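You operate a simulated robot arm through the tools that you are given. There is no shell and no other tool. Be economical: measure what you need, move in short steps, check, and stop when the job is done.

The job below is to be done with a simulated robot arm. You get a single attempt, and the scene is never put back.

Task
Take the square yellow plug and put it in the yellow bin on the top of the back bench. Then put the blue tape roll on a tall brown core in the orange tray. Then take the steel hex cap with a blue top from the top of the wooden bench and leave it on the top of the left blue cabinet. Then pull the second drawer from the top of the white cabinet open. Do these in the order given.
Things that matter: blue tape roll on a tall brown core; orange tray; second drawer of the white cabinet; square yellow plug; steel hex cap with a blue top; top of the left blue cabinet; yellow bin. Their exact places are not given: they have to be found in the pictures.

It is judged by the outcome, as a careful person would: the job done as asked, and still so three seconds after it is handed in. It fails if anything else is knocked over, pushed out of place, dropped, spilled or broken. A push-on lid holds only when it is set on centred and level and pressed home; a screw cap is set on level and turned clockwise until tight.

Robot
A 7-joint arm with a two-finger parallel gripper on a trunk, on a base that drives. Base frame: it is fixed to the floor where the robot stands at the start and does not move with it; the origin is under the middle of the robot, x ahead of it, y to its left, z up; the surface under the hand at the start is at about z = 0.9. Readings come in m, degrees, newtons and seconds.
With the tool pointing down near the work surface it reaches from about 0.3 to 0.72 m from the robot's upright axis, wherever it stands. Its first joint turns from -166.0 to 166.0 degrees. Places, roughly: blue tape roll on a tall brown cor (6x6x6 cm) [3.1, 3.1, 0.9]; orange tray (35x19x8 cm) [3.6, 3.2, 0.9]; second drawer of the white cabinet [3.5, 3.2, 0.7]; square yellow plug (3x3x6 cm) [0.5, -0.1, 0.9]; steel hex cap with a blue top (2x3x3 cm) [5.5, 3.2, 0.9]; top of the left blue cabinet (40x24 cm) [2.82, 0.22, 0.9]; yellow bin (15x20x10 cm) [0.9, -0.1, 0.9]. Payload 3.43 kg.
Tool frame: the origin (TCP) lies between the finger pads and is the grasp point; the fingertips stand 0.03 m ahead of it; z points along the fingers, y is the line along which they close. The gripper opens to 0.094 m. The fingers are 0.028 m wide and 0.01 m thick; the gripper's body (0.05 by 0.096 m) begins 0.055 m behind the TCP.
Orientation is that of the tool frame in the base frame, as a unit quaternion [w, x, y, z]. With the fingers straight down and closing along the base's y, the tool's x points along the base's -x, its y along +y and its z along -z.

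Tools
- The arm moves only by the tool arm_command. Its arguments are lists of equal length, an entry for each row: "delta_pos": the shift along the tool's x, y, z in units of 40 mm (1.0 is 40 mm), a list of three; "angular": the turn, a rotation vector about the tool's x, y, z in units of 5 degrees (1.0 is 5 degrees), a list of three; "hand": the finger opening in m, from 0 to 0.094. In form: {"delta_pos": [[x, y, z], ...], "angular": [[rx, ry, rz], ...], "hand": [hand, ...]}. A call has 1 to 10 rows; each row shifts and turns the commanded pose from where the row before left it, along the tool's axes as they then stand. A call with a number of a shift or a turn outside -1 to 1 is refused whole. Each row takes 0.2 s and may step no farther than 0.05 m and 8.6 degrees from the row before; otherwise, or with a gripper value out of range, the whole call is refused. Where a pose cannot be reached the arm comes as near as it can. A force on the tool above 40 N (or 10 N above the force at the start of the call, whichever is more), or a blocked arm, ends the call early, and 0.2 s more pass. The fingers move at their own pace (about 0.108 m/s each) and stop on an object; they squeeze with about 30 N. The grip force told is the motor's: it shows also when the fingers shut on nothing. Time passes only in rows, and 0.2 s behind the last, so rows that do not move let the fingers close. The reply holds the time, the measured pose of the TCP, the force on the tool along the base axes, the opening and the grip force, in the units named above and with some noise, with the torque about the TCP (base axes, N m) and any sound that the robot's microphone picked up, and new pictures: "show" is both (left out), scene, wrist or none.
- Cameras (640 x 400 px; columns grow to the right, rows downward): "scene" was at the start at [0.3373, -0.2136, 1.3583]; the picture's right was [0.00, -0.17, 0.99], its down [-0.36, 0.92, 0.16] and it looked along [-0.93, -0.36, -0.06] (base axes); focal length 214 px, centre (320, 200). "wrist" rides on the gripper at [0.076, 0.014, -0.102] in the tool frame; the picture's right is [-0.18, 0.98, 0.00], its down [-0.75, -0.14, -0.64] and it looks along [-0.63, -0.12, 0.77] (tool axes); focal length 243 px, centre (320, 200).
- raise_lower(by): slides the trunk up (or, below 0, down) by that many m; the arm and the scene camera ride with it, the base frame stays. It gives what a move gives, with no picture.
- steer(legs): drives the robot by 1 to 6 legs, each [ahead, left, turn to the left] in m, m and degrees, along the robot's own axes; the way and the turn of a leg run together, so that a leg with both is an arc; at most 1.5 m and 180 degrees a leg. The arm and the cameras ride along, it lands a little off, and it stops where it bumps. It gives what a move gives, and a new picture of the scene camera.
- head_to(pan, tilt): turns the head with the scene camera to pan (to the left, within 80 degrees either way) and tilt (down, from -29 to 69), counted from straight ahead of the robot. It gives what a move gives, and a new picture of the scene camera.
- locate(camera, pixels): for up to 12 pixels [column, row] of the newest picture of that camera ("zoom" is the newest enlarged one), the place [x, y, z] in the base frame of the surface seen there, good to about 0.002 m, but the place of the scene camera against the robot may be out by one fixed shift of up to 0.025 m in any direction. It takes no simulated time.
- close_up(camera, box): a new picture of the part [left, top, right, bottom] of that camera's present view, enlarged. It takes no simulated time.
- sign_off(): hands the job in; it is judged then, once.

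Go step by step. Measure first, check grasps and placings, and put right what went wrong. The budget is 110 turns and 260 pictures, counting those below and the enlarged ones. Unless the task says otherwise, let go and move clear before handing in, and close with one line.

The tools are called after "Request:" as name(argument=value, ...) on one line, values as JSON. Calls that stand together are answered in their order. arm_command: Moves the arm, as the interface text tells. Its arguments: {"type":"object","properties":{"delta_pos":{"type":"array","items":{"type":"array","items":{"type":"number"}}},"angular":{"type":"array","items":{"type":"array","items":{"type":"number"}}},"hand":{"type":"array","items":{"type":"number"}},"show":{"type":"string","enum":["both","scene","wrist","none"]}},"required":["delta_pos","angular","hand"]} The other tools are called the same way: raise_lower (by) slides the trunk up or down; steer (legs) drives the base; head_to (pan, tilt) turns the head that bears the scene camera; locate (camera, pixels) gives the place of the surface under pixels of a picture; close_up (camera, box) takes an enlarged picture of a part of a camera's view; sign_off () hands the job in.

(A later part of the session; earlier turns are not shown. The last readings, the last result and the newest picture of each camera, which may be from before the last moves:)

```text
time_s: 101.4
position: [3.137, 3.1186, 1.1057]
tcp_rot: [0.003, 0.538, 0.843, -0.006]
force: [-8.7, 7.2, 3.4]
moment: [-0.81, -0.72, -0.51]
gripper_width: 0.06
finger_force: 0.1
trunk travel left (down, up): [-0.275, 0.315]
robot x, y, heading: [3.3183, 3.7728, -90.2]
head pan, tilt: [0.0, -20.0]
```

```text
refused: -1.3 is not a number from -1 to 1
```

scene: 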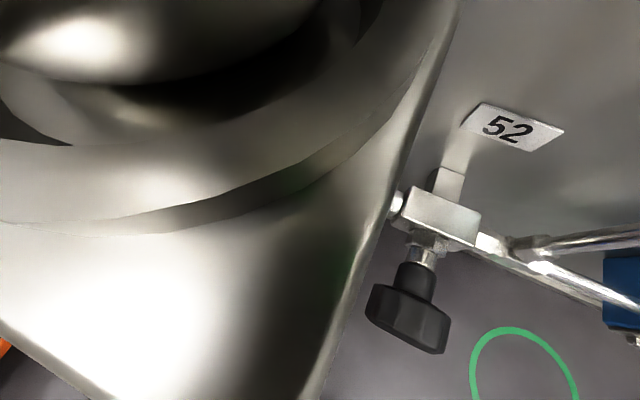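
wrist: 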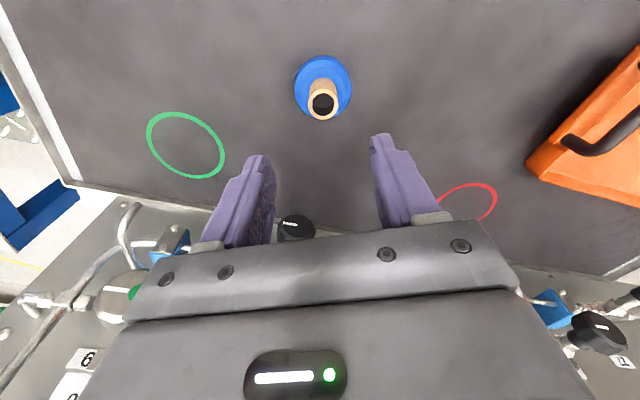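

Request:
arm_command(delta_pos=[[0.757, 0.35, 0], [0.757, 0.35, 0], [0.757, 0.35, 0], [0, 0, 0], [0, 0, 0], [0, 0, 0], [0, 0, 0], [0, 0, 0], [0, 0, 0], [0, 0, 0]], angular=[[0, 0, 0], [0, 0, -1], [0, 0, -1], [0, 0, -1], [0, 0, -1], [0, 0, -1], [0, 0, -1], [0, 0, -1], [0, 0, -1], [0, 0, -1]], hand=[0.06, 0.06, 0.06, 0.06, 0.06, 0.06, 0.06, 0.06, 0.06, 0.06], show="both")

```text
time_s: 103.6
position: [3.1363, 3.2178, 1.1036]
tcp_rot: [-0.001, 0.173, 0.985, -0.007]
force: [0.8, -0.2, 0.0]
moment: [-0.02, -0.02, -0.03]
gripper_width: 0.0599
finger_force: 0.1
trunk travel left (down, up): [-0.275, 0.315]
robot x, y, heading: [3.3153, 3.7719, -89.8]
head pan, tilt: [0.0, -20.0]
```

scene: 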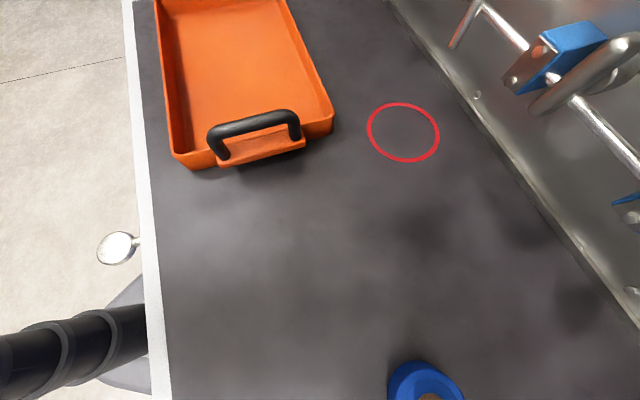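
wrist: 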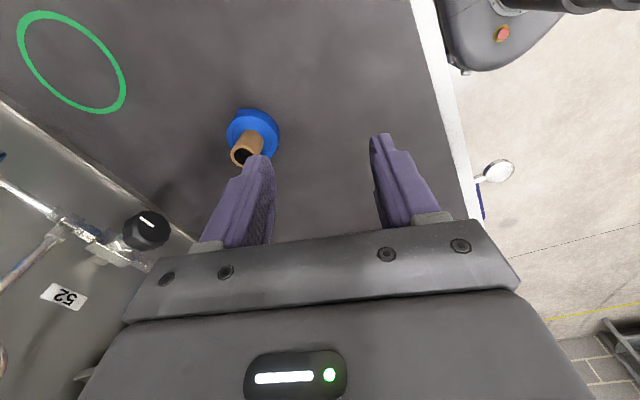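

Free of contact now. I finish the last 20° of turn, correct the slight tilt, and move over the core again.

Request:
arm_command(delta_pos=[[0, 0, 0], [0, 0, 0], [0, 0, 0], [0, 0, 0], [0, 0, 0], [0, -0.8, 0], [0, -0.8, 0], [0, -0.85, 0], [0, 0, 0]], angular=[[0, 0, -1], [0, 0, -1], [0, 0, -1], [0, 0, -1], [-0.154, -0.046, 0], [0, 0, 0], [0, 0, 0], [0, 0, 0], [0, 0, 0]], hand=[0.06, 0.06, 0.06, 0.06, 0.06, 0.06, 0.06, 0.06, 0.06], show="both")

```text
time_s: 105.6
position: [3.1356, 3.1198, 1.1042]
tcp_rot: [0.001, 0.001, 1.0, 0.0]
force: [0.3, -0.2, -0.1]
moment: [-0.01, -0.02, 0.02]
gripper_width: 0.0598
finger_force: 0.0
trunk travel left (down, up): [-0.275, 0.315]
robot x, y, heading: [3.3173, 3.7734, -90.2]
head pan, tilt: [0.0, -20.0]
```

scene: 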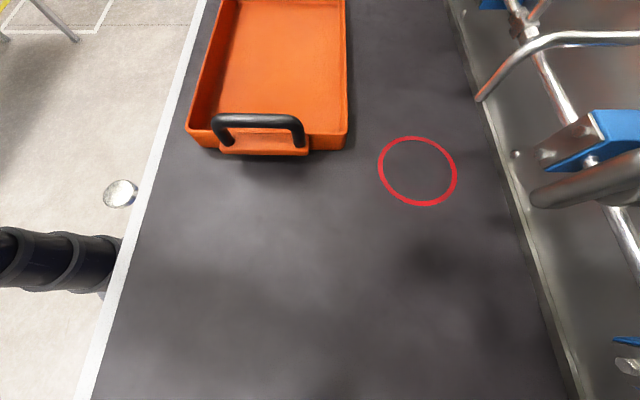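
wrist: 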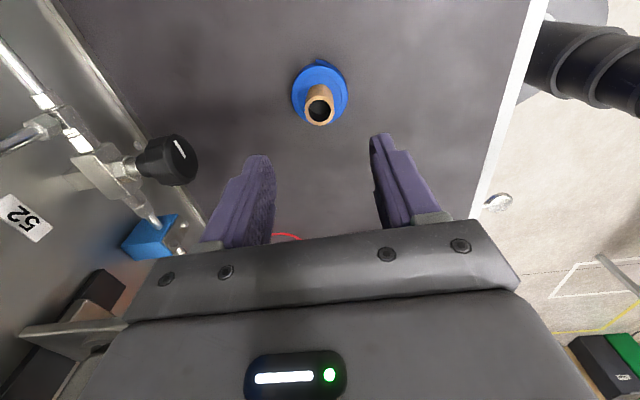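

No contact, well aligned. I descend, close on the core.

Request:
arm_command(delta_pos=[[-0.08, 0, 0.8], [0, 0, 0.8], [0, 0, 0.8], [0, 0, 0.68], [0, 0, 0], [0, 0, 0], [0, 0, 0], [0, 0, 0]], angular=[[0, 0, 0], [0, 0, 0], [0, 0, 0], [0, 0, 0], [0, 0, 0], [0, 0, 0], [0, 0, 0], [0, 0, 0]], hand=[0.06, 0.06, 0.06, 0.06, 0.06, 0, 0, 0], show="wrist")

```text
time_s: 107.4
position: [3.1359, 3.1234, 0.9791]
tcp_rot: [0.001, 0.0, 1.0, 0.0]
force: [0.0, -1.5, 1.6]
moment: [-0.12, 0.01, 0.01]
gripper_width: 0.0262
finger_force: 29.4
trunk travel left (down, up): [-0.275, 0.315]
robot x, y, heading: [3.3203, 3.7721, -90.0]
head pan, tilt: [0.0, -20.0]
```

wrist: 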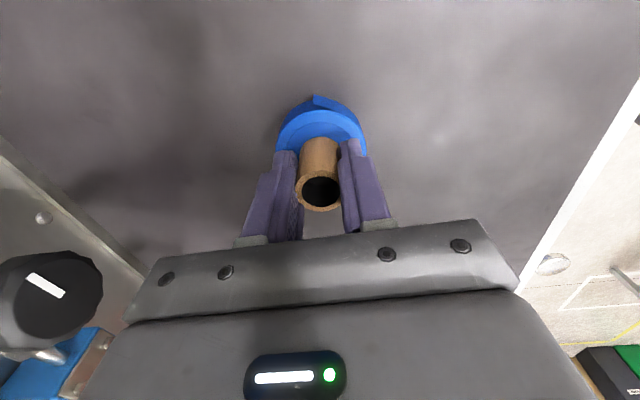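

The core is held (26 mm, 29 N). I lift and look.

Request:
arm_command(delta_pos=[[0, 0, -0.5], [0, 0, -0.9], [0, 0.5, -0.9], [0, 0.5, -0.9], [0, 0.5, 0], [0, 0, 0]], angular=[[0, 0, 0], [0, 0, 0], [0, 0, 0], [0, 0, 0], [0, 0, 0], [0, 0, 0]], hand=[0, 0, 0, 0, 0, 0], show="both")

```text
time_s: 108.8
position: [3.1387, 3.1792, 1.1085]
tcp_rot: [0.0, 0.001, 1.0, 0.0]
force: [0.2, -0.2, 0.1]
moment: [0.01, 0.03, 0.01]
gripper_width: 0.0257
finger_force: 30.3
trunk travel left (down, up): [-0.275, 0.315]
robot x, y, heading: [3.3173, 3.7709, -90.0]
head pan, tilt: [0.0, -20.0]
```

scene: 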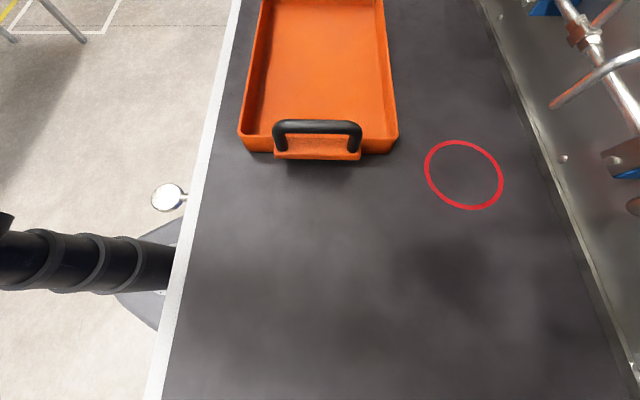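
wrist: 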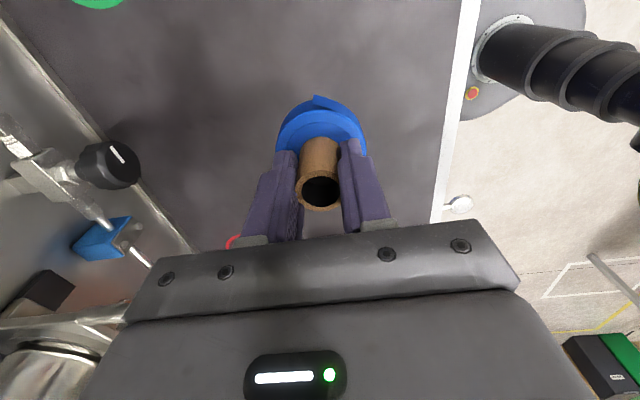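

The roll came up whole. I measure the tray's walls.

Request:
locate(camera="scene", pixels=[[245, 132], [393, 137], [318, 130], [318, 50], [262, 20], [378, 15], [318, 125]])

Request:
arm_command(delta_pos=[[-1, 0, 0], [-1, 0, 0], [-1, 0, 0], [-1, 0, 0], [-1, 0, 0], [-1, 0, 0], [-1, 0, 0], [-1, 0, 0], [-1, 0, 0], [-1, 0, 0]], angular=[[0, 0, 0], [0, 0, 0], [0, 0, 0], [0, 0, 0], [0, 0, 0], [0, 0, 0], [0, 0, 0], [0, 0, 0], [0, 0, 0], [0, 0, 0]], hand=[0, 0, 0, 0, 0, 0, 0, 0, 0, 0], show="both")

```text
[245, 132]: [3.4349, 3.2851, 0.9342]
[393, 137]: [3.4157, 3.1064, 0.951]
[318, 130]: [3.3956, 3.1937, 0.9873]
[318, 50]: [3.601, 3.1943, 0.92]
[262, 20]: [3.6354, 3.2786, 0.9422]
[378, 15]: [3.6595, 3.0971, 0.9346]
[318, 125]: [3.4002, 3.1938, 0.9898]
```

```text
time_s: 111.0
position: [3.5403, 3.1778, 1.1103]
tcp_rot: [0.0, 0.001, 1.0, -0.001]
force: [0.8, 0.0, -1.0]
moment: [-0.03, 0.02, 0.01]
gripper_width: 0.0259
finger_force: 29.1
trunk travel left (down, up): [-0.275, 0.315]
robot x, y, heading: [3.3186, 3.7766, -90.4]
head pan, tilt: [0.0, -20.0]
```

scene: 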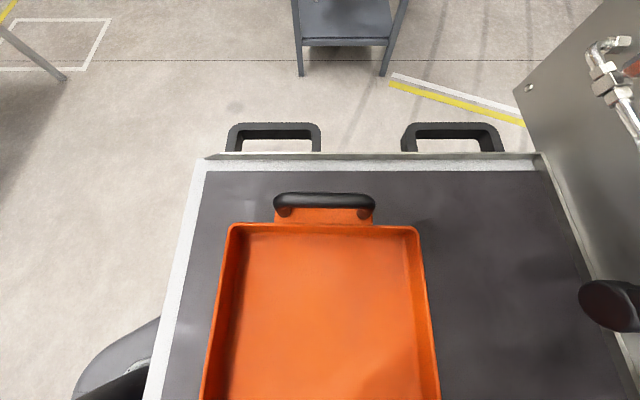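
wrist: 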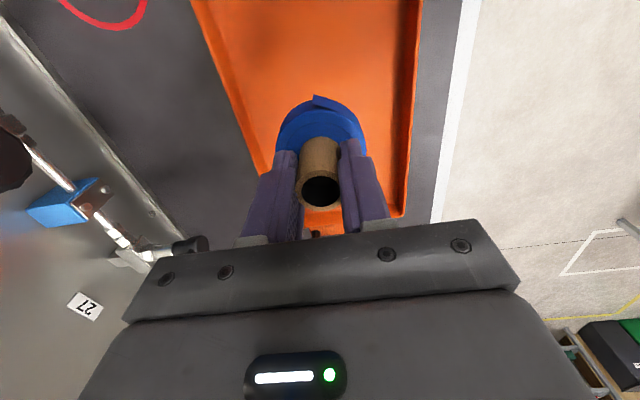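

Tray centre ≈(3.58, 3.182), floor ≈0.927; the release height is TCP ≈0.986. I shift 30 mm and lower.

Request:
arm_command(delta_pos=[[-0.75, 0.1, 0], [0, 0, 0.8], [0, 0, 0.8], [0, 0, 0.8], [0, 0, 0.65], [0, 0, 0]], angular=[[0, 0, 0], [0, 0, 0], [0, 0, 0], [0, 0, 0], [0, 0, 0], [0, 0, 0]], hand=[0, 0, 0, 0, 0, 0], show="both")

```text
time_s: 112.4
position: [3.5686, 3.1832, 0.9899]
tcp_rot: [0.001, 0.0, 1.0, 0.0]
force: [0.2, -0.3, -0.8]
moment: [0.02, -0.01, 0.03]
gripper_width: 0.0261
finger_force: 29.4
trunk travel left (down, up): [-0.275, 0.315]
robot x, y, heading: [3.3169, 3.7748, -89.9]
head pan, tilt: [0.0, -20.0]
```

scene: 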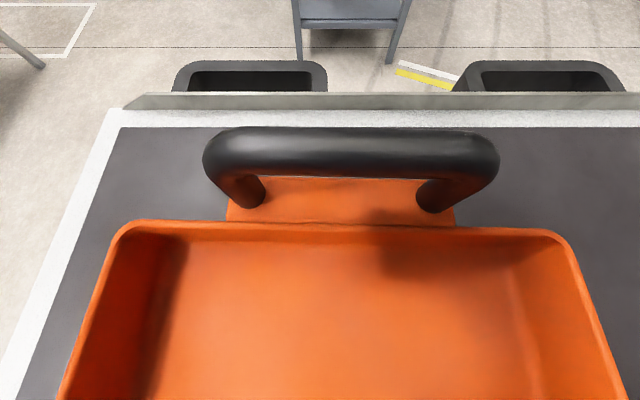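
wrist: 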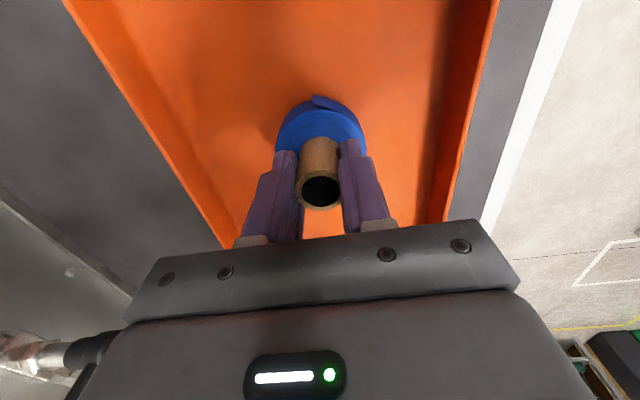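

The roll is just above the tray floor. I lower 5 mm more, release and rise.

Request:
arm_command(delta_pos=[[0, 0, 0.12], [0, 0, 0], [0, 0, 0], [0, 0, 0], [0, 0, -0.6], [0, 0, -0.9], [0, 0, -0.9], [0, 0, -0.9], [0, 0, 0]], angular=[[0, 0, 0], [0, 0, 0], [0, 0, 0], [0, 0, 0], [0, 0, 0], [0, 0, 0], [0, 0, 0], [0, 0, 0], [0, 0, 0]], hand=[0, 0, 0.05, 0.06, 0.06, 0.06, 0.06, 0.06, 0.06], show="wrist")

```text
time_s: 114.4
position: [3.567, 3.1836, 1.1156]
tcp_rot: [0.001, 0.001, 1.0, 0.0]
force: [-0.5, 0.2, -0.6]
moment: [0.01, 0.03, -0.02]
gripper_width: 0.0599
finger_force: 0.1
trunk travel left (down, up): [-0.275, 0.315]
robot x, y, heading: [3.3221, 3.7768, -89.9]
head pan, tilt: [0.0, -20.0]
```

wrist: 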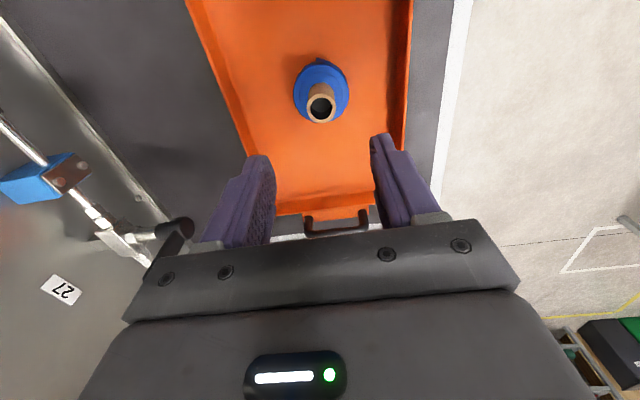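

The roll stands upright in the tray (320,95). I lift, retract toward the robot and turn the tool back to its normal direction.

Request:
arm_command(delta_pos=[[0, 0, -1], [0, 0, -1], [0.95, 0.75, 0], [0.95, 0.75, 0], [0.95, 0.75, 0], [0.95, 0.75, 0], [0.95, 0.75, 0], [0.7, 0.5, 0], [0, 0, 0], [0, 0, 0]], angular=[[0, 0, 0], [0, 0, 0], [0, 0, 0], [0, 0, 0], [0, 0, 0], [0, 0, 0], [0, 0, 0], [0, 0, 1], [0, 0, 1], [0, 0, 1]], hand=[0.06, 0.06, 0.06, 0.06, 0.06, 0.06, 0.06, 0.06, 0.06, 0.06], show="none")

Request:
arm_command(delta_pos=[[0, 0, 0], [0, 0, 0], [0, 0, 0], [0, 0, 0], [0, 0, 0], [0, 0, 0], [0, 0, 0], [0, 0, 0], [0, 0, 0], [0, 0, 0]], angular=[[0, 0, 1], [0, 0, 1], [0, 0, 1], [0, 0, 1], [0, 0, 1], [0, 0, 1], [0, 0, 1], [0, 0, 1], [0, 0, 1], [0, 0, 1]], hand=[0.06, 0.06, 0.06, 0.06, 0.06, 0.06, 0.06, 0.06, 0.06, 0.06], show="none")

Request:
arm_command(delta_pos=[[0, 0, 0], [0, 0, 0], [0, 0, 0], [0, 0, 0], [0, 0, 0], [0, 0, 0]], angular=[[0, 0, 1], [0, 0, 1], [0, 0, 1], [0, 0, 1], [0, 0, 1], [0, 0, 0]], hand=[0.06, 0.06, 0.06, 0.06, 0.06, 0.06], show="scene")

```text
time_s: 116.6
position: [3.3494, 3.3544, 1.1924]
tcp_rot: [0.001, 0.133, 0.991, 0.0]
force: [0.1, 0.3, -0.2]
moment: [0.01, 0.01, 0.03]
gripper_width: 0.0599
finger_force: 0.0
trunk travel left (down, up): [-0.275, 0.315]
robot x, y, heading: [3.3183, 3.7715, -90.4]
head pan, tilt: [0.0, -20.0]
```

```text
time_s: 118.8
position: [3.3518, 3.3538, 1.1932]
tcp_rot: [0.001, 0.539, 0.843, 0.001]
force: [0.3, 0.7, 0.0]
moment: [0.0, 0.0, -0.04]
gripper_width: 0.0601
finger_force: 0.0
trunk travel left (down, up): [-0.275, 0.315]
robot x, y, heading: [3.3151, 3.7689, -90.0]
head pan, tilt: [0.0, -20.0]
```

```text
time_s: 120.2
position: [3.3511, 3.3541, 1.194]
tcp_rot: [0.0, 0.708, 0.706, 0.001]
force: [-0.4, 0.8, 0.0]
moment: [0.01, 0.01, 0.0]
gripper_width: 0.0599
finger_force: 0.0
trunk travel left (down, up): [-0.275, 0.315]
robot x, y, heading: [3.3165, 3.7729, -90.0]
head pan, tilt: [0.0, -20.0]
```

scene: 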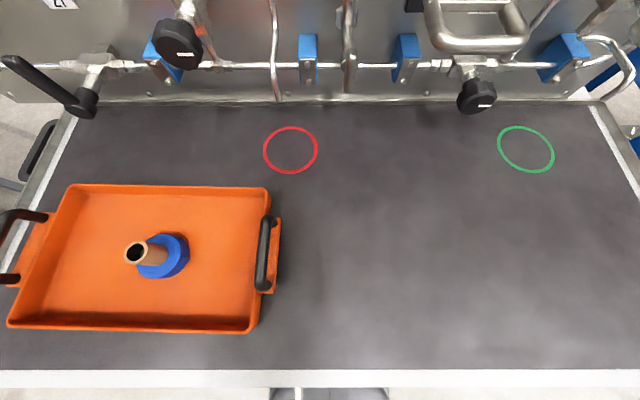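

The roll rests in the tray. Now I drive toward the wooden bench and pitch the tool up to survey it.

Request:
steer(legs=[[-0.45, 0, 0], [0, 1.1, 0], [0, 0, 45]])

Request:
arm_command(delta_pos=[[0, 0, 0], [0, 0, 0], [0, 0, 0], [0, 0, 0], [0, 0, 0], [0, 0, 0], [0, 0, 0]], angular=[[0, -1, 0], [0, -1, 0], [0, -1, 0], [0, -1, 0], [0, -1, 0], [0, -1, 0], [0, 0, 0]], hand=[0.06, 0.06, 0.06, 0.06, 0.06, 0.06, 0.06], show="scene")

```text
time_s: 130.1
position: [4.716, 3.9475, 1.1945]
tcp_rot: [0.0, 0.387, 0.922, 0.0]
force: [-0.7, -0.2, 0.6]
moment: [0.02, 0.01, 0.0]
gripper_width: 0.06
finger_force: 0.1
trunk travel left (down, up): [-0.275, 0.315]
robot x, y, heading: [4.4, 4.2171, -45.5]
head pan, tilt: [0.0, -20.0]
```

scene: 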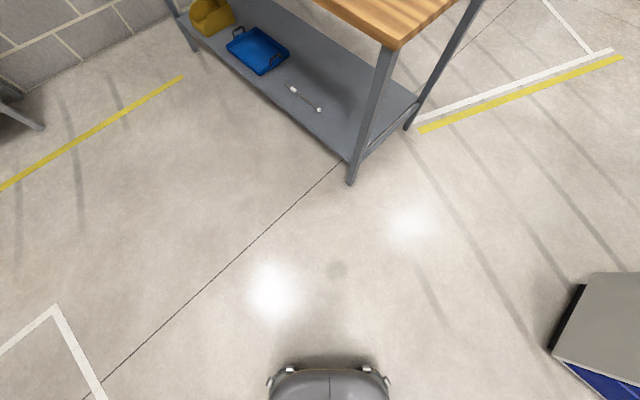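

```text
time_s: 131.7
position: [4.7166, 3.9465, 1.1956]
tcp_rot: [0.239, 0.374, 0.89, -0.1]
force: [-0.9, -0.6, -0.3]
moment: [0.0, -0.01, 0.0]
gripper_width: 0.0601
finger_force: 0.1
trunk travel left (down, up): [-0.275, 0.315]
robot x, y, heading: [4.3973, 4.2216, -45.6]
head pan, tilt: [0.0, -20.0]
```

scene: 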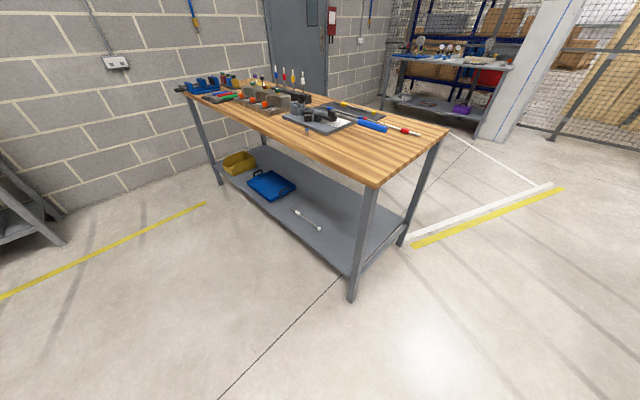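

Request:
close_up(camera="scene", box=[170, 60, 450, 190])

Request:
locate(camera="scene", pixels=[[375, 183], [447, 133], [187, 93], [280, 135], [351, 298], [220, 182], [310, 118], [262, 103]])

```text
2.29 times, centred on (310, 125) of scene
```

zoom: 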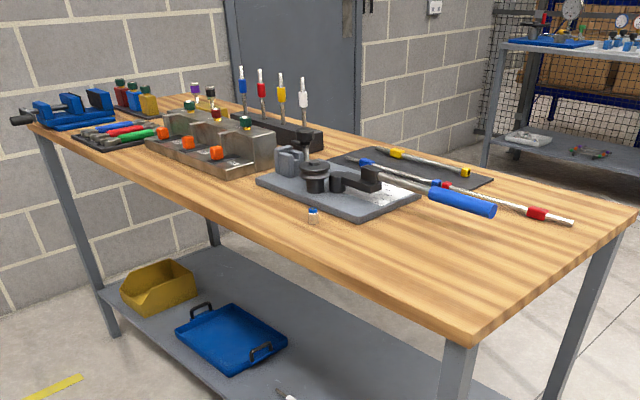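

```text
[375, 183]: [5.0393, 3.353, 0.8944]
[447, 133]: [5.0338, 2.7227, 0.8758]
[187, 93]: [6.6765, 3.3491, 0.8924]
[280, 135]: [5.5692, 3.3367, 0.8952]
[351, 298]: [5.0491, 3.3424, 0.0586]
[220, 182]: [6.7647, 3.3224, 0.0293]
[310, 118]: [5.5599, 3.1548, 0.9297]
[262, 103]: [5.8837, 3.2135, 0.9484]
```

The hex cap with blue top is at zoom (313,214), near the bench's +y edge. I locate it.

Request:
locate(camera="zoom", pixels=[[313, 211], [313, 218], [313, 223], [340, 240], [270, 185], [372, 214]])

Request:
steer(legs=[[0, 0, -44.5], [0, 1.08, 0], [0.3, 0, 0]])

```text
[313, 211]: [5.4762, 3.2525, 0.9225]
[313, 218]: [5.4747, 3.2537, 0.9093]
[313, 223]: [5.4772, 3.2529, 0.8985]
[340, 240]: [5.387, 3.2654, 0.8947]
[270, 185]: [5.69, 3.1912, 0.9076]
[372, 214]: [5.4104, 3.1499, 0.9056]
```

```text
time_s: 140.8
position: [5.4896, 3.504, 1.1948]
tcp_rot: [0.183, 0.685, 0.681, -0.182]
force: [-0.3, -0.8, 0.1]
moment: [0.01, 0.03, 0.03]
gripper_width: 0.0602
finger_force: 0.1
trunk travel left (down, up): [-0.275, 0.315]
robot x, y, heading: [5.4599, 3.925, -90.2]
head pan, tilt: [0.0, -20.0]
```

scene: 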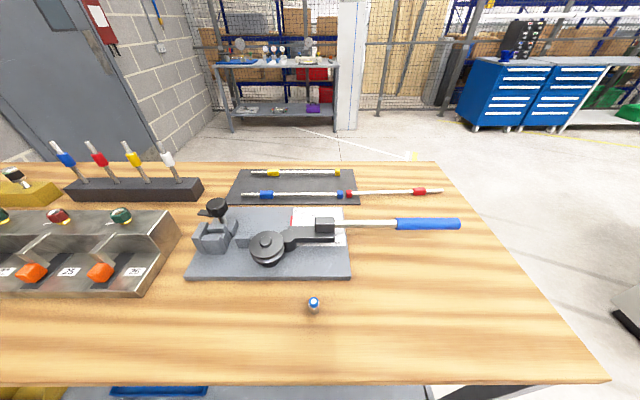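

The cap is at (313,304). I measure it and the heights of the bender behind it, where the camera housing would pass.

Request:
locate(camera="scene", pixels=[[313, 301], [265, 240], [265, 260], [325, 222], [216, 203], [270, 277], [345, 277], [425, 222], [300, 230], [313, 372]])

Request:
steer(legs=[[0.1, 0, 0]])

Request:
arm_command(delta_pos=[[0, 0, 0], [0, 0, 0], [0, 0, 0], [0, 0, 0], [0, 0, 0], [0, 0, 0], [0, 0, 0]], angular=[[0, 1, 0], [0, 1, 0], [0, 1, 0], [0, 1, 0], [0, 1, 0], [0, 1, 0], [0, 0, 0]], hand=[0.06, 0.06, 0.06, 0.06, 0.06, 0.06, 0.06], show="both")

```text
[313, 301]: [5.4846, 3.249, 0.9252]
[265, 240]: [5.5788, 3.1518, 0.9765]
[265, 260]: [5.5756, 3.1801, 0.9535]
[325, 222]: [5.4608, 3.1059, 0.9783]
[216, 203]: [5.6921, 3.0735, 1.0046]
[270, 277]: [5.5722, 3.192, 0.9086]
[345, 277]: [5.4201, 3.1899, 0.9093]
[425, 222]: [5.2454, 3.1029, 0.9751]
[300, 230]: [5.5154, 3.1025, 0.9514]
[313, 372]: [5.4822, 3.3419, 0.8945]
```

```text
time_s: 142.0
position: [5.4903, 3.4034, 1.1942]
tcp_rot: [0.183, 0.684, 0.682, -0.183]
force: [-0.2, -0.4, -0.5]
moment: [0.06, -0.01, -0.03]
gripper_width: 0.06
finger_force: 0.1
trunk travel left (down, up): [-0.275, 0.315]
robot x, y, heading: [5.4566, 3.8227, -90.4]
head pan, tilt: [0.0, -20.0]
```

scene: 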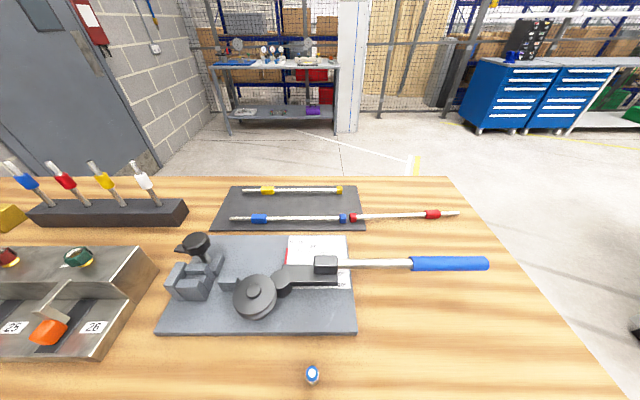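

```text
time_s: 143.6
position: [5.4895, 3.404, 1.1954]
tcp_rot: [0.0, 0.709, 0.705, 0.001]
force: [0.6, -0.2, 0.2]
moment: [0.01, 0.03, 0.0]
gripper_width: 0.0601
finger_force: 0.1
trunk travel left (down, up): [-0.275, 0.315]
robot x, y, heading: [5.454, 3.8237, -90.2]
head pan, tilt: [0.0, -20.0]
```

scene: 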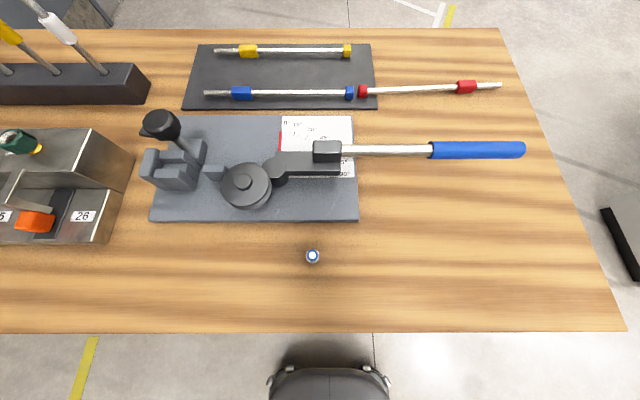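
wrist: 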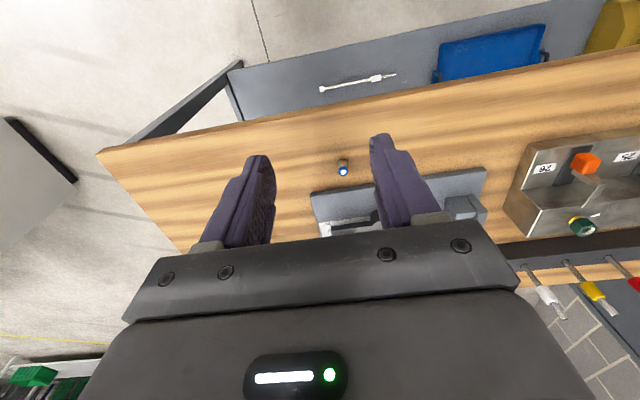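

The bender rises to ≈0.985 where the housing would come, so I will turn the tool +90° (housing toward −x, free wood). First a zoom on the cap for its orientation, and the first half of the turn.

Request:
close_up(camera="wrist", box=[320, 150, 368, 180])

Request:
locate(camera="zoom", pixels=[[316, 285], [316, 240], [316, 150], [200, 120], [275, 260], [355, 260]])

Request:
arm_command(delta_pos=[[0, 0, 0], [0, 0, 0], [0, 0, 0], [0, 0, 0], [0, 0, 0], [0, 0, 0], [0, 0, 0], [0, 0, 0], [0, 0, 0], [0, 0, 0]], angular=[[0, 0, 1], [0, 0, 1], [0, 0, 1], [0, 0, 1], [0, 0, 1], [0, 0, 1], [0, 0, 1], [0, 0, 1], [0, 0, 1], [0, 0, 1]], hand=[0.06, 0.06, 0.06, 0.06, 0.06, 0.06, 0.06, 0.06, 0.06, 0.06], show="none")

Request:
arm_command(delta_pos=[[0, 0, 0], [0, 0, 0], [0, 0, 0], [0, 0, 0], [0, 0, 0], [0, 0, 0], [0, 0, 0], [0, 0, 0], [0, 0, 0]], angular=[[0, 0, 1], [0, 0, 1], [0, 0, 1], [0, 0, 1], [0, 0, 1], [0, 0, 1], [0, 0, 1], [0, 0, 1], [0, 0, 0]], hand=[0.06, 0.06, 0.06, 0.06, 0.06, 0.06, 0.06, 0.06, 0.06], show="wrist")

```text
13.33 times, centred on (344, 165) of wrist
```

zoom: 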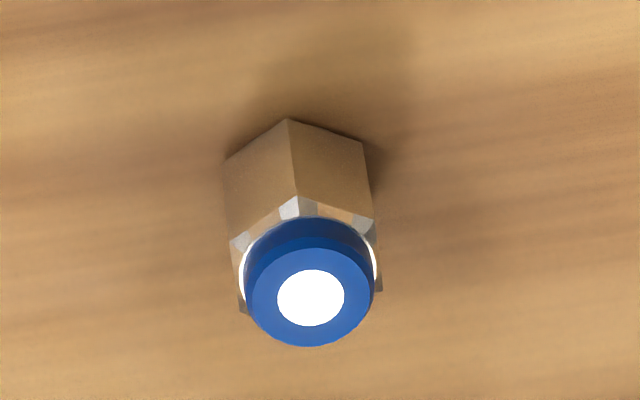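

```text
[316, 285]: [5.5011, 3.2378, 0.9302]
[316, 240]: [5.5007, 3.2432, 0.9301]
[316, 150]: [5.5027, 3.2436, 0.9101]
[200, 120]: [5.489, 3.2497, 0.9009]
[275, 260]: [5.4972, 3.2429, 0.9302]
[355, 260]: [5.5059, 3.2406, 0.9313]
```

```text
time_s: 145.8
position: [5.488, 3.4038, 1.1952]
tcp_rot: [0.001, 0.941, 0.339, 0.0]
force: [-0.3, 0.1, -0.2]
moment: [-0.02, -0.03, -0.02]
gripper_width: 0.06
finger_force: 0.0
trunk travel left (down, up): [-0.275, 0.315]
robot x, y, heading: [5.4561, 3.8202, -90.3]
head pan, tilt: [0.0, -20.0]
```

```text
time_s: 147.8
position: [5.4904, 3.4037, 1.1936]
tcp_rot: [0.0, 1.0, -0.002, 0.001]
force: [0.8, -0.3, -0.2]
moment: [0.02, 0.03, -0.02]
gripper_width: 0.0603
finger_force: 0.1
trunk travel left (down, up): [-0.275, 0.315]
robot x, y, heading: [5.4612, 3.8169, -90.2]
head pan, tilt: [0.0, -20.0]
```

wrist: 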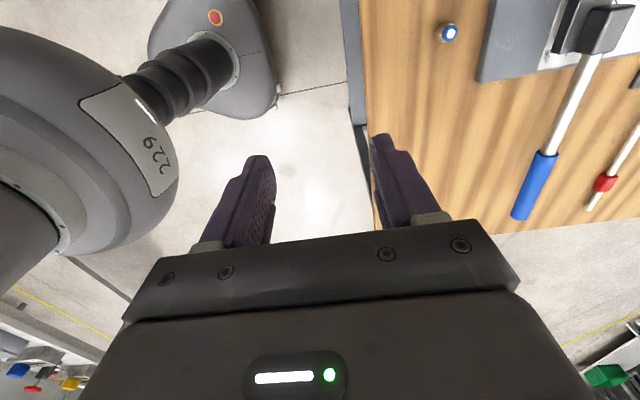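

The hex cap (z 0.901–0.931, centre ≈(5.5005, 3.237)) has flats facing ±x and ±60°. I turn 30° more so the fingers close on flats with the housing off the bench side, and move above it.

Request:
arm_command(delta_pos=[[0, 0, 0], [0, 0, 0], [0, 0, 0], [0, 0, 0], [0, 0, 0], [0, 0, 0], [0.578, 0.87, 0], [0.578, 0.87, 0], [0.578, 0.87, 0], [0.578, 0.87, 0]], angular=[[0, 0, 1], [0, 0, 1], [0, 0, 1], [0, 0, 1], [0, 0, 1], [0, 0, 1], [0, 0, 0], [0, 0, 0], [0, 0, 0], [0, 0, 0]], hand=[0.06, 0.06, 0.06, 0.06, 0.06, 0.06, 0.06, 0.06, 0.06, 0.06], show="none")

Request:
arm_command(delta_pos=[[0, 0, 1], [0, 0, 1], [0, 0, 1], [0, 0, 1], [0, 0, 0]], angular=[[0, 0, 0], [0, 0, 0], [0, 0, 0], [0, 0, 0], [0, 0, 0]], hand=[0.06, 0.06, 0.06, 0.06, 0.06], show="both")

```text
time_s: 150.0
position: [5.501, 3.2365, 1.1933]
tcp_rot: [-0.001, 0.965, -0.262, 0.001]
force: [0.1, -0.1, -0.4]
moment: [0.01, 0.0, 0.04]
gripper_width: 0.0599
finger_force: 0.0
trunk travel left (down, up): [-0.275, 0.315]
robot x, y, heading: [5.4575, 3.8222, -90.3]
head pan, tilt: [0.0, -20.0]
```

```text
time_s: 151.2
position: [5.5002, 3.239, 1.0354]
tcp_rot: [0.0, 0.965, -0.261, 0.0]
force: [0.0, 0.2, -0.1]
moment: [-0.02, 0.02, -0.01]
gripper_width: 0.0601
finger_force: 0.0
trunk travel left (down, up): [-0.275, 0.315]
robot x, y, heading: [5.4545, 3.8193, -90.4]
head pan, tilt: [0.0, -20.0]
```

scene: 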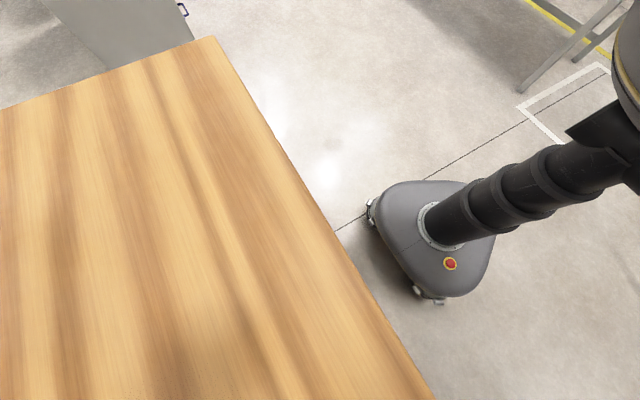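
wrist: 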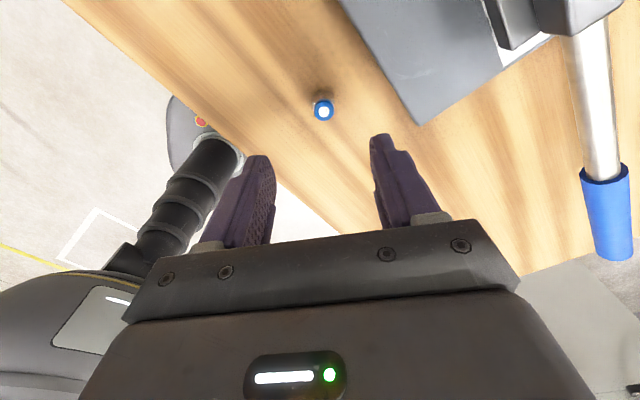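

The cap is at wrist (323,111) between the fingers. I check its position and edges before descending.

Request:
close_up(camera="wrist", box=[299, 92, 347, 122])

Request:
locate(camera="wrist", pixels=[[323, 103], [323, 119], [315, 112], [332, 111], [380, 100]])

```text
13.33 times, centred on (323, 107) of wrist
```

zoom: 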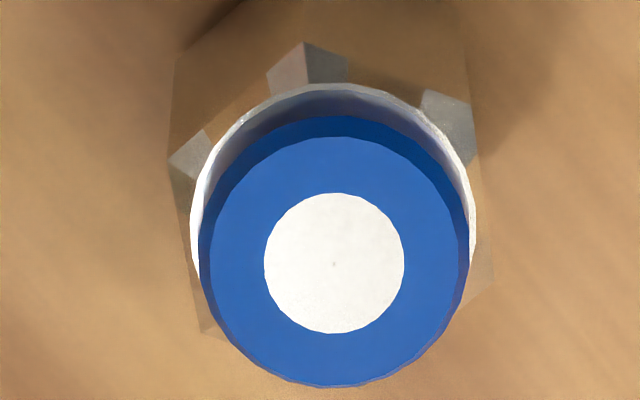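

```text
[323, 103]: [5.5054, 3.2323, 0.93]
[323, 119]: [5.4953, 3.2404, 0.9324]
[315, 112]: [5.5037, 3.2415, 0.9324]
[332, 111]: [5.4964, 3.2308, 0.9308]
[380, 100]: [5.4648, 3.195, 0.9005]
```

Flats face the fingers and it is centred. I descend to z≈0.935 and close.

Request:
arm_command(delta_pos=[[0, 0, 0.8], [0, 0, 0.8], [0, 0, 0.5], [0, 0, 0.4], [0, 0, 0], [0, 0, 0], [0, 0, 0], [0, 0, 0]], angular=[[0, 0, 0], [0, 0, 0], [0, 0, 0], [0, 0, 0], [0, 0, 0], [0, 0, 0], [0, 0, 0], [0, 0, 0]], hand=[0.05, 0.045, 0.045, 0.045, 0.045, 0, 0, 0], show="wrist")

```text
time_s: 153.0
position: [5.5021, 3.2364, 0.9329]
tcp_rot: [-0.001, 0.965, -0.261, 0.001]
force: [0.1, -0.5, 0.1]
moment: [-0.03, 0.05, 0.03]
gripper_width: 0.0188
finger_force: 29.6
trunk travel left (down, up): [-0.275, 0.315]
robot x, y, heading: [5.4546, 3.8255, -90.3]
head pan, tilt: [0.0, -20.0]
```

wrist: 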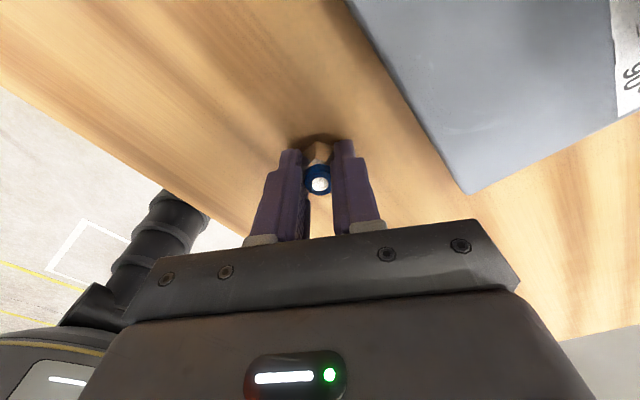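

Gripped at 18.8 mm. I lift, retract over the floor side and turn the tool back.

Request:
arm_command(delta_pos=[[0, 0, -0.5], [0, 0, -1], [0, 0, -1], [0, 0, -1], [0, 0, -1], [0, 0, -1], [0, 0, -1], [-0.5, -0.866, 0], [-0.5, -0.866, 0], [-0.5, -0.866, 0]], angular=[[0, 0, 0], [0, 0, 0], [0, 0, 0], [0, 0, 0], [0, 0, 0], [0, 0, 0], [0, 0, 0], [0, 0, 0], [0, 0, 0], [0, 0, 0]], hand=[0, 0, 0, 0, 0, 0, 0, 0, 0, 0], show="wrist")

Request:
arm_command(delta_pos=[[0, 0, 0], [0, 0, 0], [0, 0, 0], [0, 0, 0], [0, 0, 0], [0, 0, 0], [0, 0, 0], [0, 0, 0], [0, 0, 0], [0, 0, 0]], angular=[[0, 0, -1], [0, 0, -1], [0, 0, -1], [0, 0, -1], [0, 0, -1], [0, 0, -1], [0, 0, -1], [0, 0, -1], [0, 0, -1], [0, 0, -1]], hand=[0, 0, 0, 0, 0, 0, 0, 0, 0, 0], show="none")

Request:
arm_command(delta_pos=[[0, 0, 0], [0, 0, 0], [0, 0, 0], [0, 0, 0], [0, 0, 0], [0, 0, 0], [0, 0, 0], [0, 0, 0], [0, 0, 0], [0, 0, 0]], angular=[[0, 0, -1], [0, 0, -1], [0, 0, -1], [0, 0, -1], [0, 0, -1], [0, 0, -1], [0, 0, -1], [0, 0, -1], [0, 0, -1], [0, 0, -1]], hand=[0, 0, 0, 0, 0, 0, 0, 0, 0, 0], show="none")

Request:
arm_command(delta_pos=[[0, 0, 0], [0, 0, 0], [0, 0, 0], [0, 0, 0], [0, 0, 0]], angular=[[0, 0, -1], [0, 0, -1], [0, 0, -1], [0, 0, -1], [0, 0, 0]], hand=[0, 0, 0, 0, 0], show="both")

```text
time_s: 155.2
position: [5.4994, 3.3611, 1.1977]
tcp_rot: [0.0, 0.965, -0.261, 0.001]
force: [-0.1, 0.5, -0.4]
moment: [-0.05, -0.02, -0.02]
gripper_width: 0.0186
finger_force: 30.3
trunk travel left (down, up): [-0.275, 0.315]
robot x, y, heading: [5.463, 3.8215, -90.5]
head pan, tilt: [0.0, -20.0]
```

wrist: 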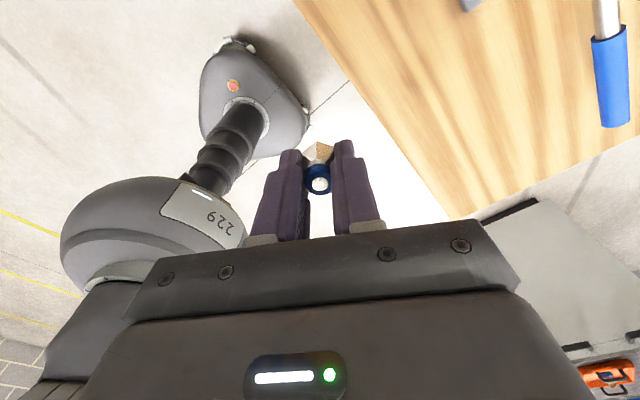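

```text
time_s: 157.4
position: [5.4994, 3.358, 1.1952]
tcp_rot: [0.0, 0.985, 0.172, 0.001]
force: [0.5, -0.2, -0.1]
moment: [0.04, 0.0, 0.01]
gripper_width: 0.0188
finger_force: 29.5
trunk travel left (down, up): [-0.275, 0.315]
robot x, y, heading: [5.4579, 3.8196, -90.1]
head pan, tilt: [0.0, -20.0]
```

```text
time_s: 159.6
position: [5.4999, 3.3565, 1.1941]
tcp_rot: [0.001, 0.82, 0.572, 0.0]
force: [-0.1, 0.7, -0.3]
moment: [-0.01, -0.02, 0.03]
gripper_width: 0.0187
finger_force: 30.1
trunk travel left (down, up): [-0.275, 0.315]
robot x, y, heading: [5.4587, 3.8214, -90.4]
head pan, tilt: [0.0, -20.0]
```

```text
time_s: 160.8
position: [5.4995, 3.3576, 1.1946]
tcp_rot: [0.0, 0.709, 0.705, 0.001]
force: [-0.3, -0.6, -0.7]
moment: [-0.03, 0.01, 0.0]
gripper_width: 0.0187
finger_force: 30.1
trunk travel left (down, up): [-0.275, 0.315]
robot x, y, heading: [5.4564, 3.825, -90.4]
head pan, tilt: [0.0, -20.0]
```

scene: 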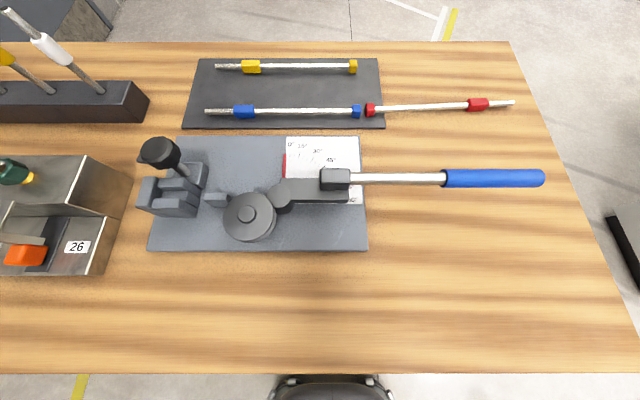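
wrist: 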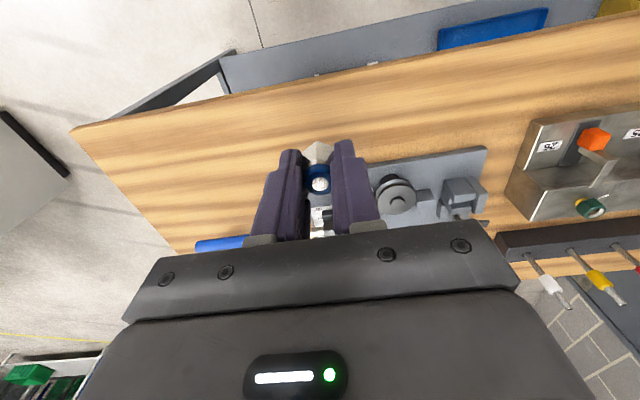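

The cap is still held. I drive back through the gap to the front of the blue cabinets, keeping heading −90°.

Request:
steer(legs=[[-0.15, 0, 0], [0, -1.0, 0], [1.2, 0, 0], [1.1, 0, 0], [0, -1.4, 0]])

Request:
arm_command(delta_pos=[[0, 0, 0], [0, 0, 0], [0, 0, 0], [0, 0, 0], [0, 0, 0], [0, 0, 0], [0, 0, 0]], angular=[[0, -1, 0], [0, -1, 0], [0, -1, 0], [0, -1, 0], [0, -1, 0], [0, -1, 0], [0, 0, 0]], hand=[0, 0, 0, 0, 0, 0, 0], show="scene")

```text
time_s: 184.4
position: [3.1912, 1.1428, 1.1952]
tcp_rot: [0.001, 0.699, 0.715, 0.001]
force: [0.7, -0.5, -0.3]
moment: [0.02, -0.01, -0.03]
gripper_width: 0.0187
finger_force: 29.6
trunk travel left (down, up): [-0.275, 0.315]
robot x, y, heading: [3.1349, 1.6101, -88.6]
head pan, tilt: [0.0, -20.0]
```

scene: 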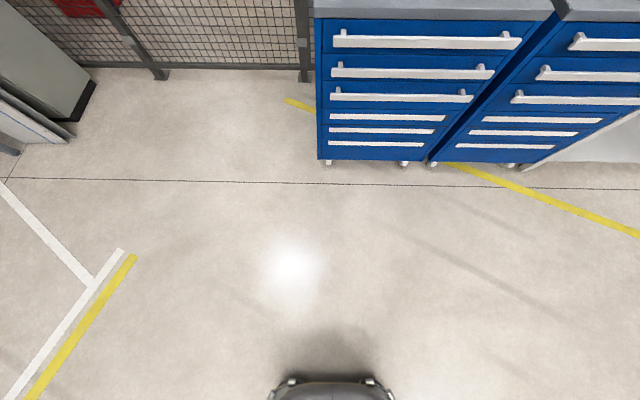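

```text
time_s: 186.0
position: [3.1897, 1.1435, 1.1939]
tcp_rot: [0.185, 0.676, 0.69, -0.181]
force: [0.4, -0.4, -0.7]
moment: [-0.01, -0.02, 0.03]
gripper_width: 0.0184
finger_force: 30.0
trunk travel left (down, up): [-0.275, 0.315]
robot x, y, heading: [3.1354, 1.6094, -88.9]
head pan, tilt: [0.0, -20.0]
```

scene: 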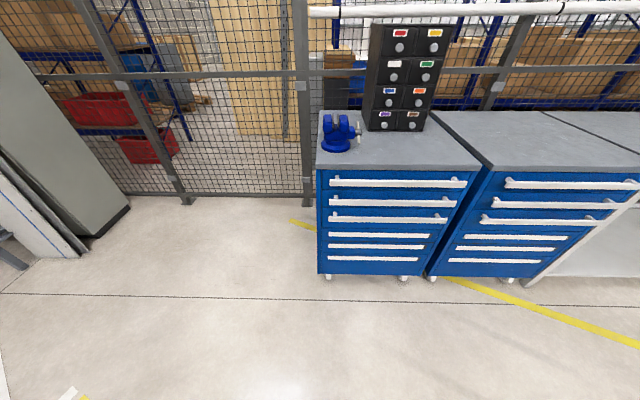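

The left blue cabinet has a vise at (340,135) and a black drawer tower behind. I measure its top.

Request:
locate(camera="scene", pixels=[[318, 165], [480, 166], [433, 115], [335, 148], [352, 143], [375, 130], [418, 130], [410, 150], [430, 145], [360, 160], [395, 182], [340, 118]])

Request:
close_up(camera="scene", box=[300, 80, 500, 200])

```text
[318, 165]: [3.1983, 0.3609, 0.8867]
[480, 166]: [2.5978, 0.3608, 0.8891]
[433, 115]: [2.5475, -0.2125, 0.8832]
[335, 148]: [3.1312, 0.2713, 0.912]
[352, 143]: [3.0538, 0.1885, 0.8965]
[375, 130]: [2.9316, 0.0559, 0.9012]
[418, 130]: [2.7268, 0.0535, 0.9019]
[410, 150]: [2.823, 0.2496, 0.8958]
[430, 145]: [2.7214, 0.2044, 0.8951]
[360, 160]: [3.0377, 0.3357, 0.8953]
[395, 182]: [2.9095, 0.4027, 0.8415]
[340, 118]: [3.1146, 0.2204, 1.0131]
```

```text
3.20 times, centred on (400, 140) of scene
```

zoom: 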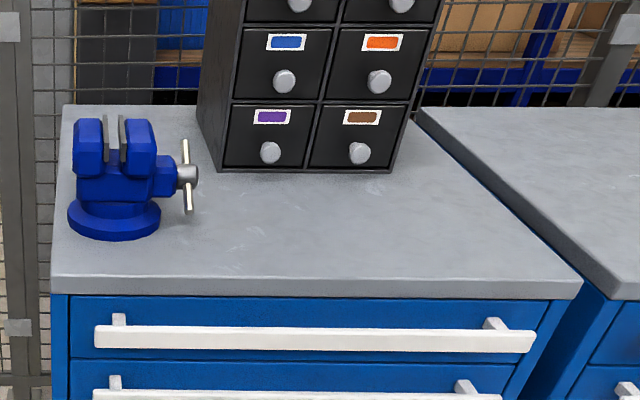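

Free area is x≈2.65–3.0, y≈0.07–0.34, z≈0.90. I level the tool and drive to (2.83, 0.83).

Request:
arm_command(delta_pos=[[0, 0, 0], [0, 0, 0], [0, 0, 0], [0, 0, 0], [0, 0, 0], [0, 0, 0], [0, 0, 0]], angular=[[0, 1, 0], [0, 1, 0], [0, 1, 0], [0, 1, 0], [0, 1, 0], [0, 1, 0], [0, 0, 0]], hand=[0, 0, 0, 0, 0, 0, 0], show="none")

Request:
steer(legs=[[0, -0.32, 0], [0.77, 0, 0]])

```text
time_s: 187.6
position: [3.1919, 1.1443, 1.1944]
tcp_rot: [0.0, 0.7, 0.715, 0.001]
force: [0.1, 0.0, -0.7]
moment: [-0.02, -0.02, -0.01]
gripper_width: 0.0187
finger_force: 29.7
trunk travel left (down, up): [-0.275, 0.315]
robot x, y, heading: [3.137, 1.6077, -88.7]
head pan, tilt: [0.0, -20.0]
```

```text
time_s: 193.5
position: [2.8907, 0.3701, 1.1938]
tcp_rot: [0.0, 0.695, 0.719, 0.001]
force: [0.4, 0.4, -0.8]
moment: [0.01, -0.04, -0.01]
gripper_width: 0.019
finger_force: 30.6
trunk travel left (down, up): [-0.275, 0.315]
robot x, y, heading: [2.8317, 0.8314, -88.0]
head pan, tilt: [0.0, -20.0]
```

scene: 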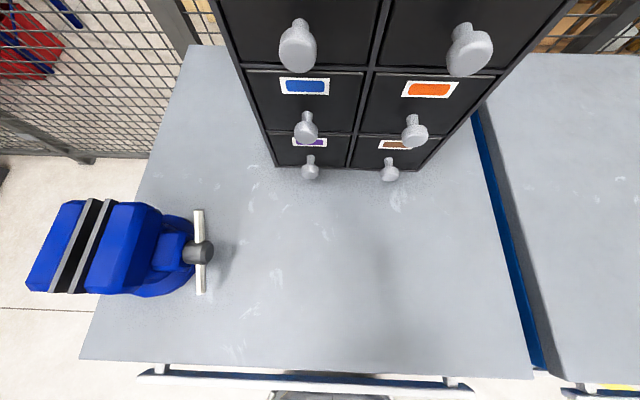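

I check the tower's knob fronts and move over the free spot (2.80, 0.26).

Request:
locate(camera="scene", pixels=[[310, 172], [390, 175], [305, 135], [415, 140], [465, 55], [340, 270]])

Request:
arm_command(delta_pos=[[-0.89, -0.78, 0], [-0.89, -0.78, 0], [-0.89, -0.78, 0], [0, 0, 0.8], [0, 0, 0.8], [0, 0, 0.8], [0, 0, 0.8], [0, 0, 0]], angular=[[0, 0, 0], [0, 0, 0], [0, 0, 0], [0, 0, 0], [0, 0, 0], [0, 0, 0], [0, 0, 0], [0, 0, 0]], hand=[0, 0, 0, 0, 0, 0, 0, 0], show="both")

```text
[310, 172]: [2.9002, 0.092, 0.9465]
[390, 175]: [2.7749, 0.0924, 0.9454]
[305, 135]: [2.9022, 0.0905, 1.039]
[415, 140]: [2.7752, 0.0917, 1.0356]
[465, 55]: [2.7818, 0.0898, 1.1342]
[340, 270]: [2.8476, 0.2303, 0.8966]
```

```text
time_s: 195.3
position: [2.7994, 0.2615, 1.0649]
tcp_rot: [0.0, 0.695, 0.719, 0.0]
force: [-1.1, 0.8, -0.3]
moment: [0.0, -0.03, 0.01]
gripper_width: 0.0185
finger_force: 30.4
trunk travel left (down, up): [-0.275, 0.315]
robot x, y, heading: [2.8316, 0.8308, -87.7]
head pan, tilt: [0.0, -20.0]
```

scene: 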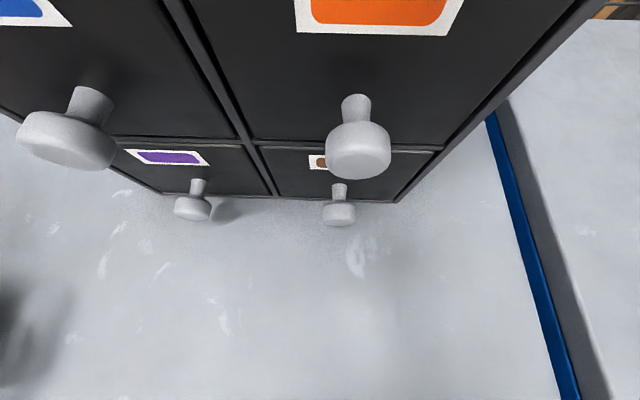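
wrist: 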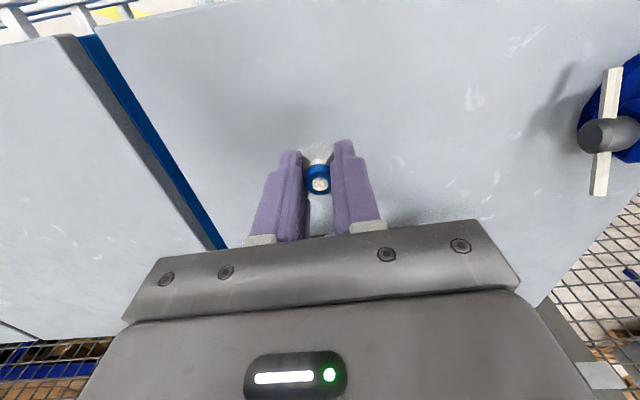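

Clear of the knobs. I read the surface height with the wrist camera.

Request:
locate(camera="wrist", pixels=[[420, 170], [240, 170], [315, 110], [300, 60]])

```text
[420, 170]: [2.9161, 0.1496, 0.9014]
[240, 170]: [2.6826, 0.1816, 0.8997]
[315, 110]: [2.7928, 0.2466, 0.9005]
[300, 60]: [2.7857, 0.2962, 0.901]
```

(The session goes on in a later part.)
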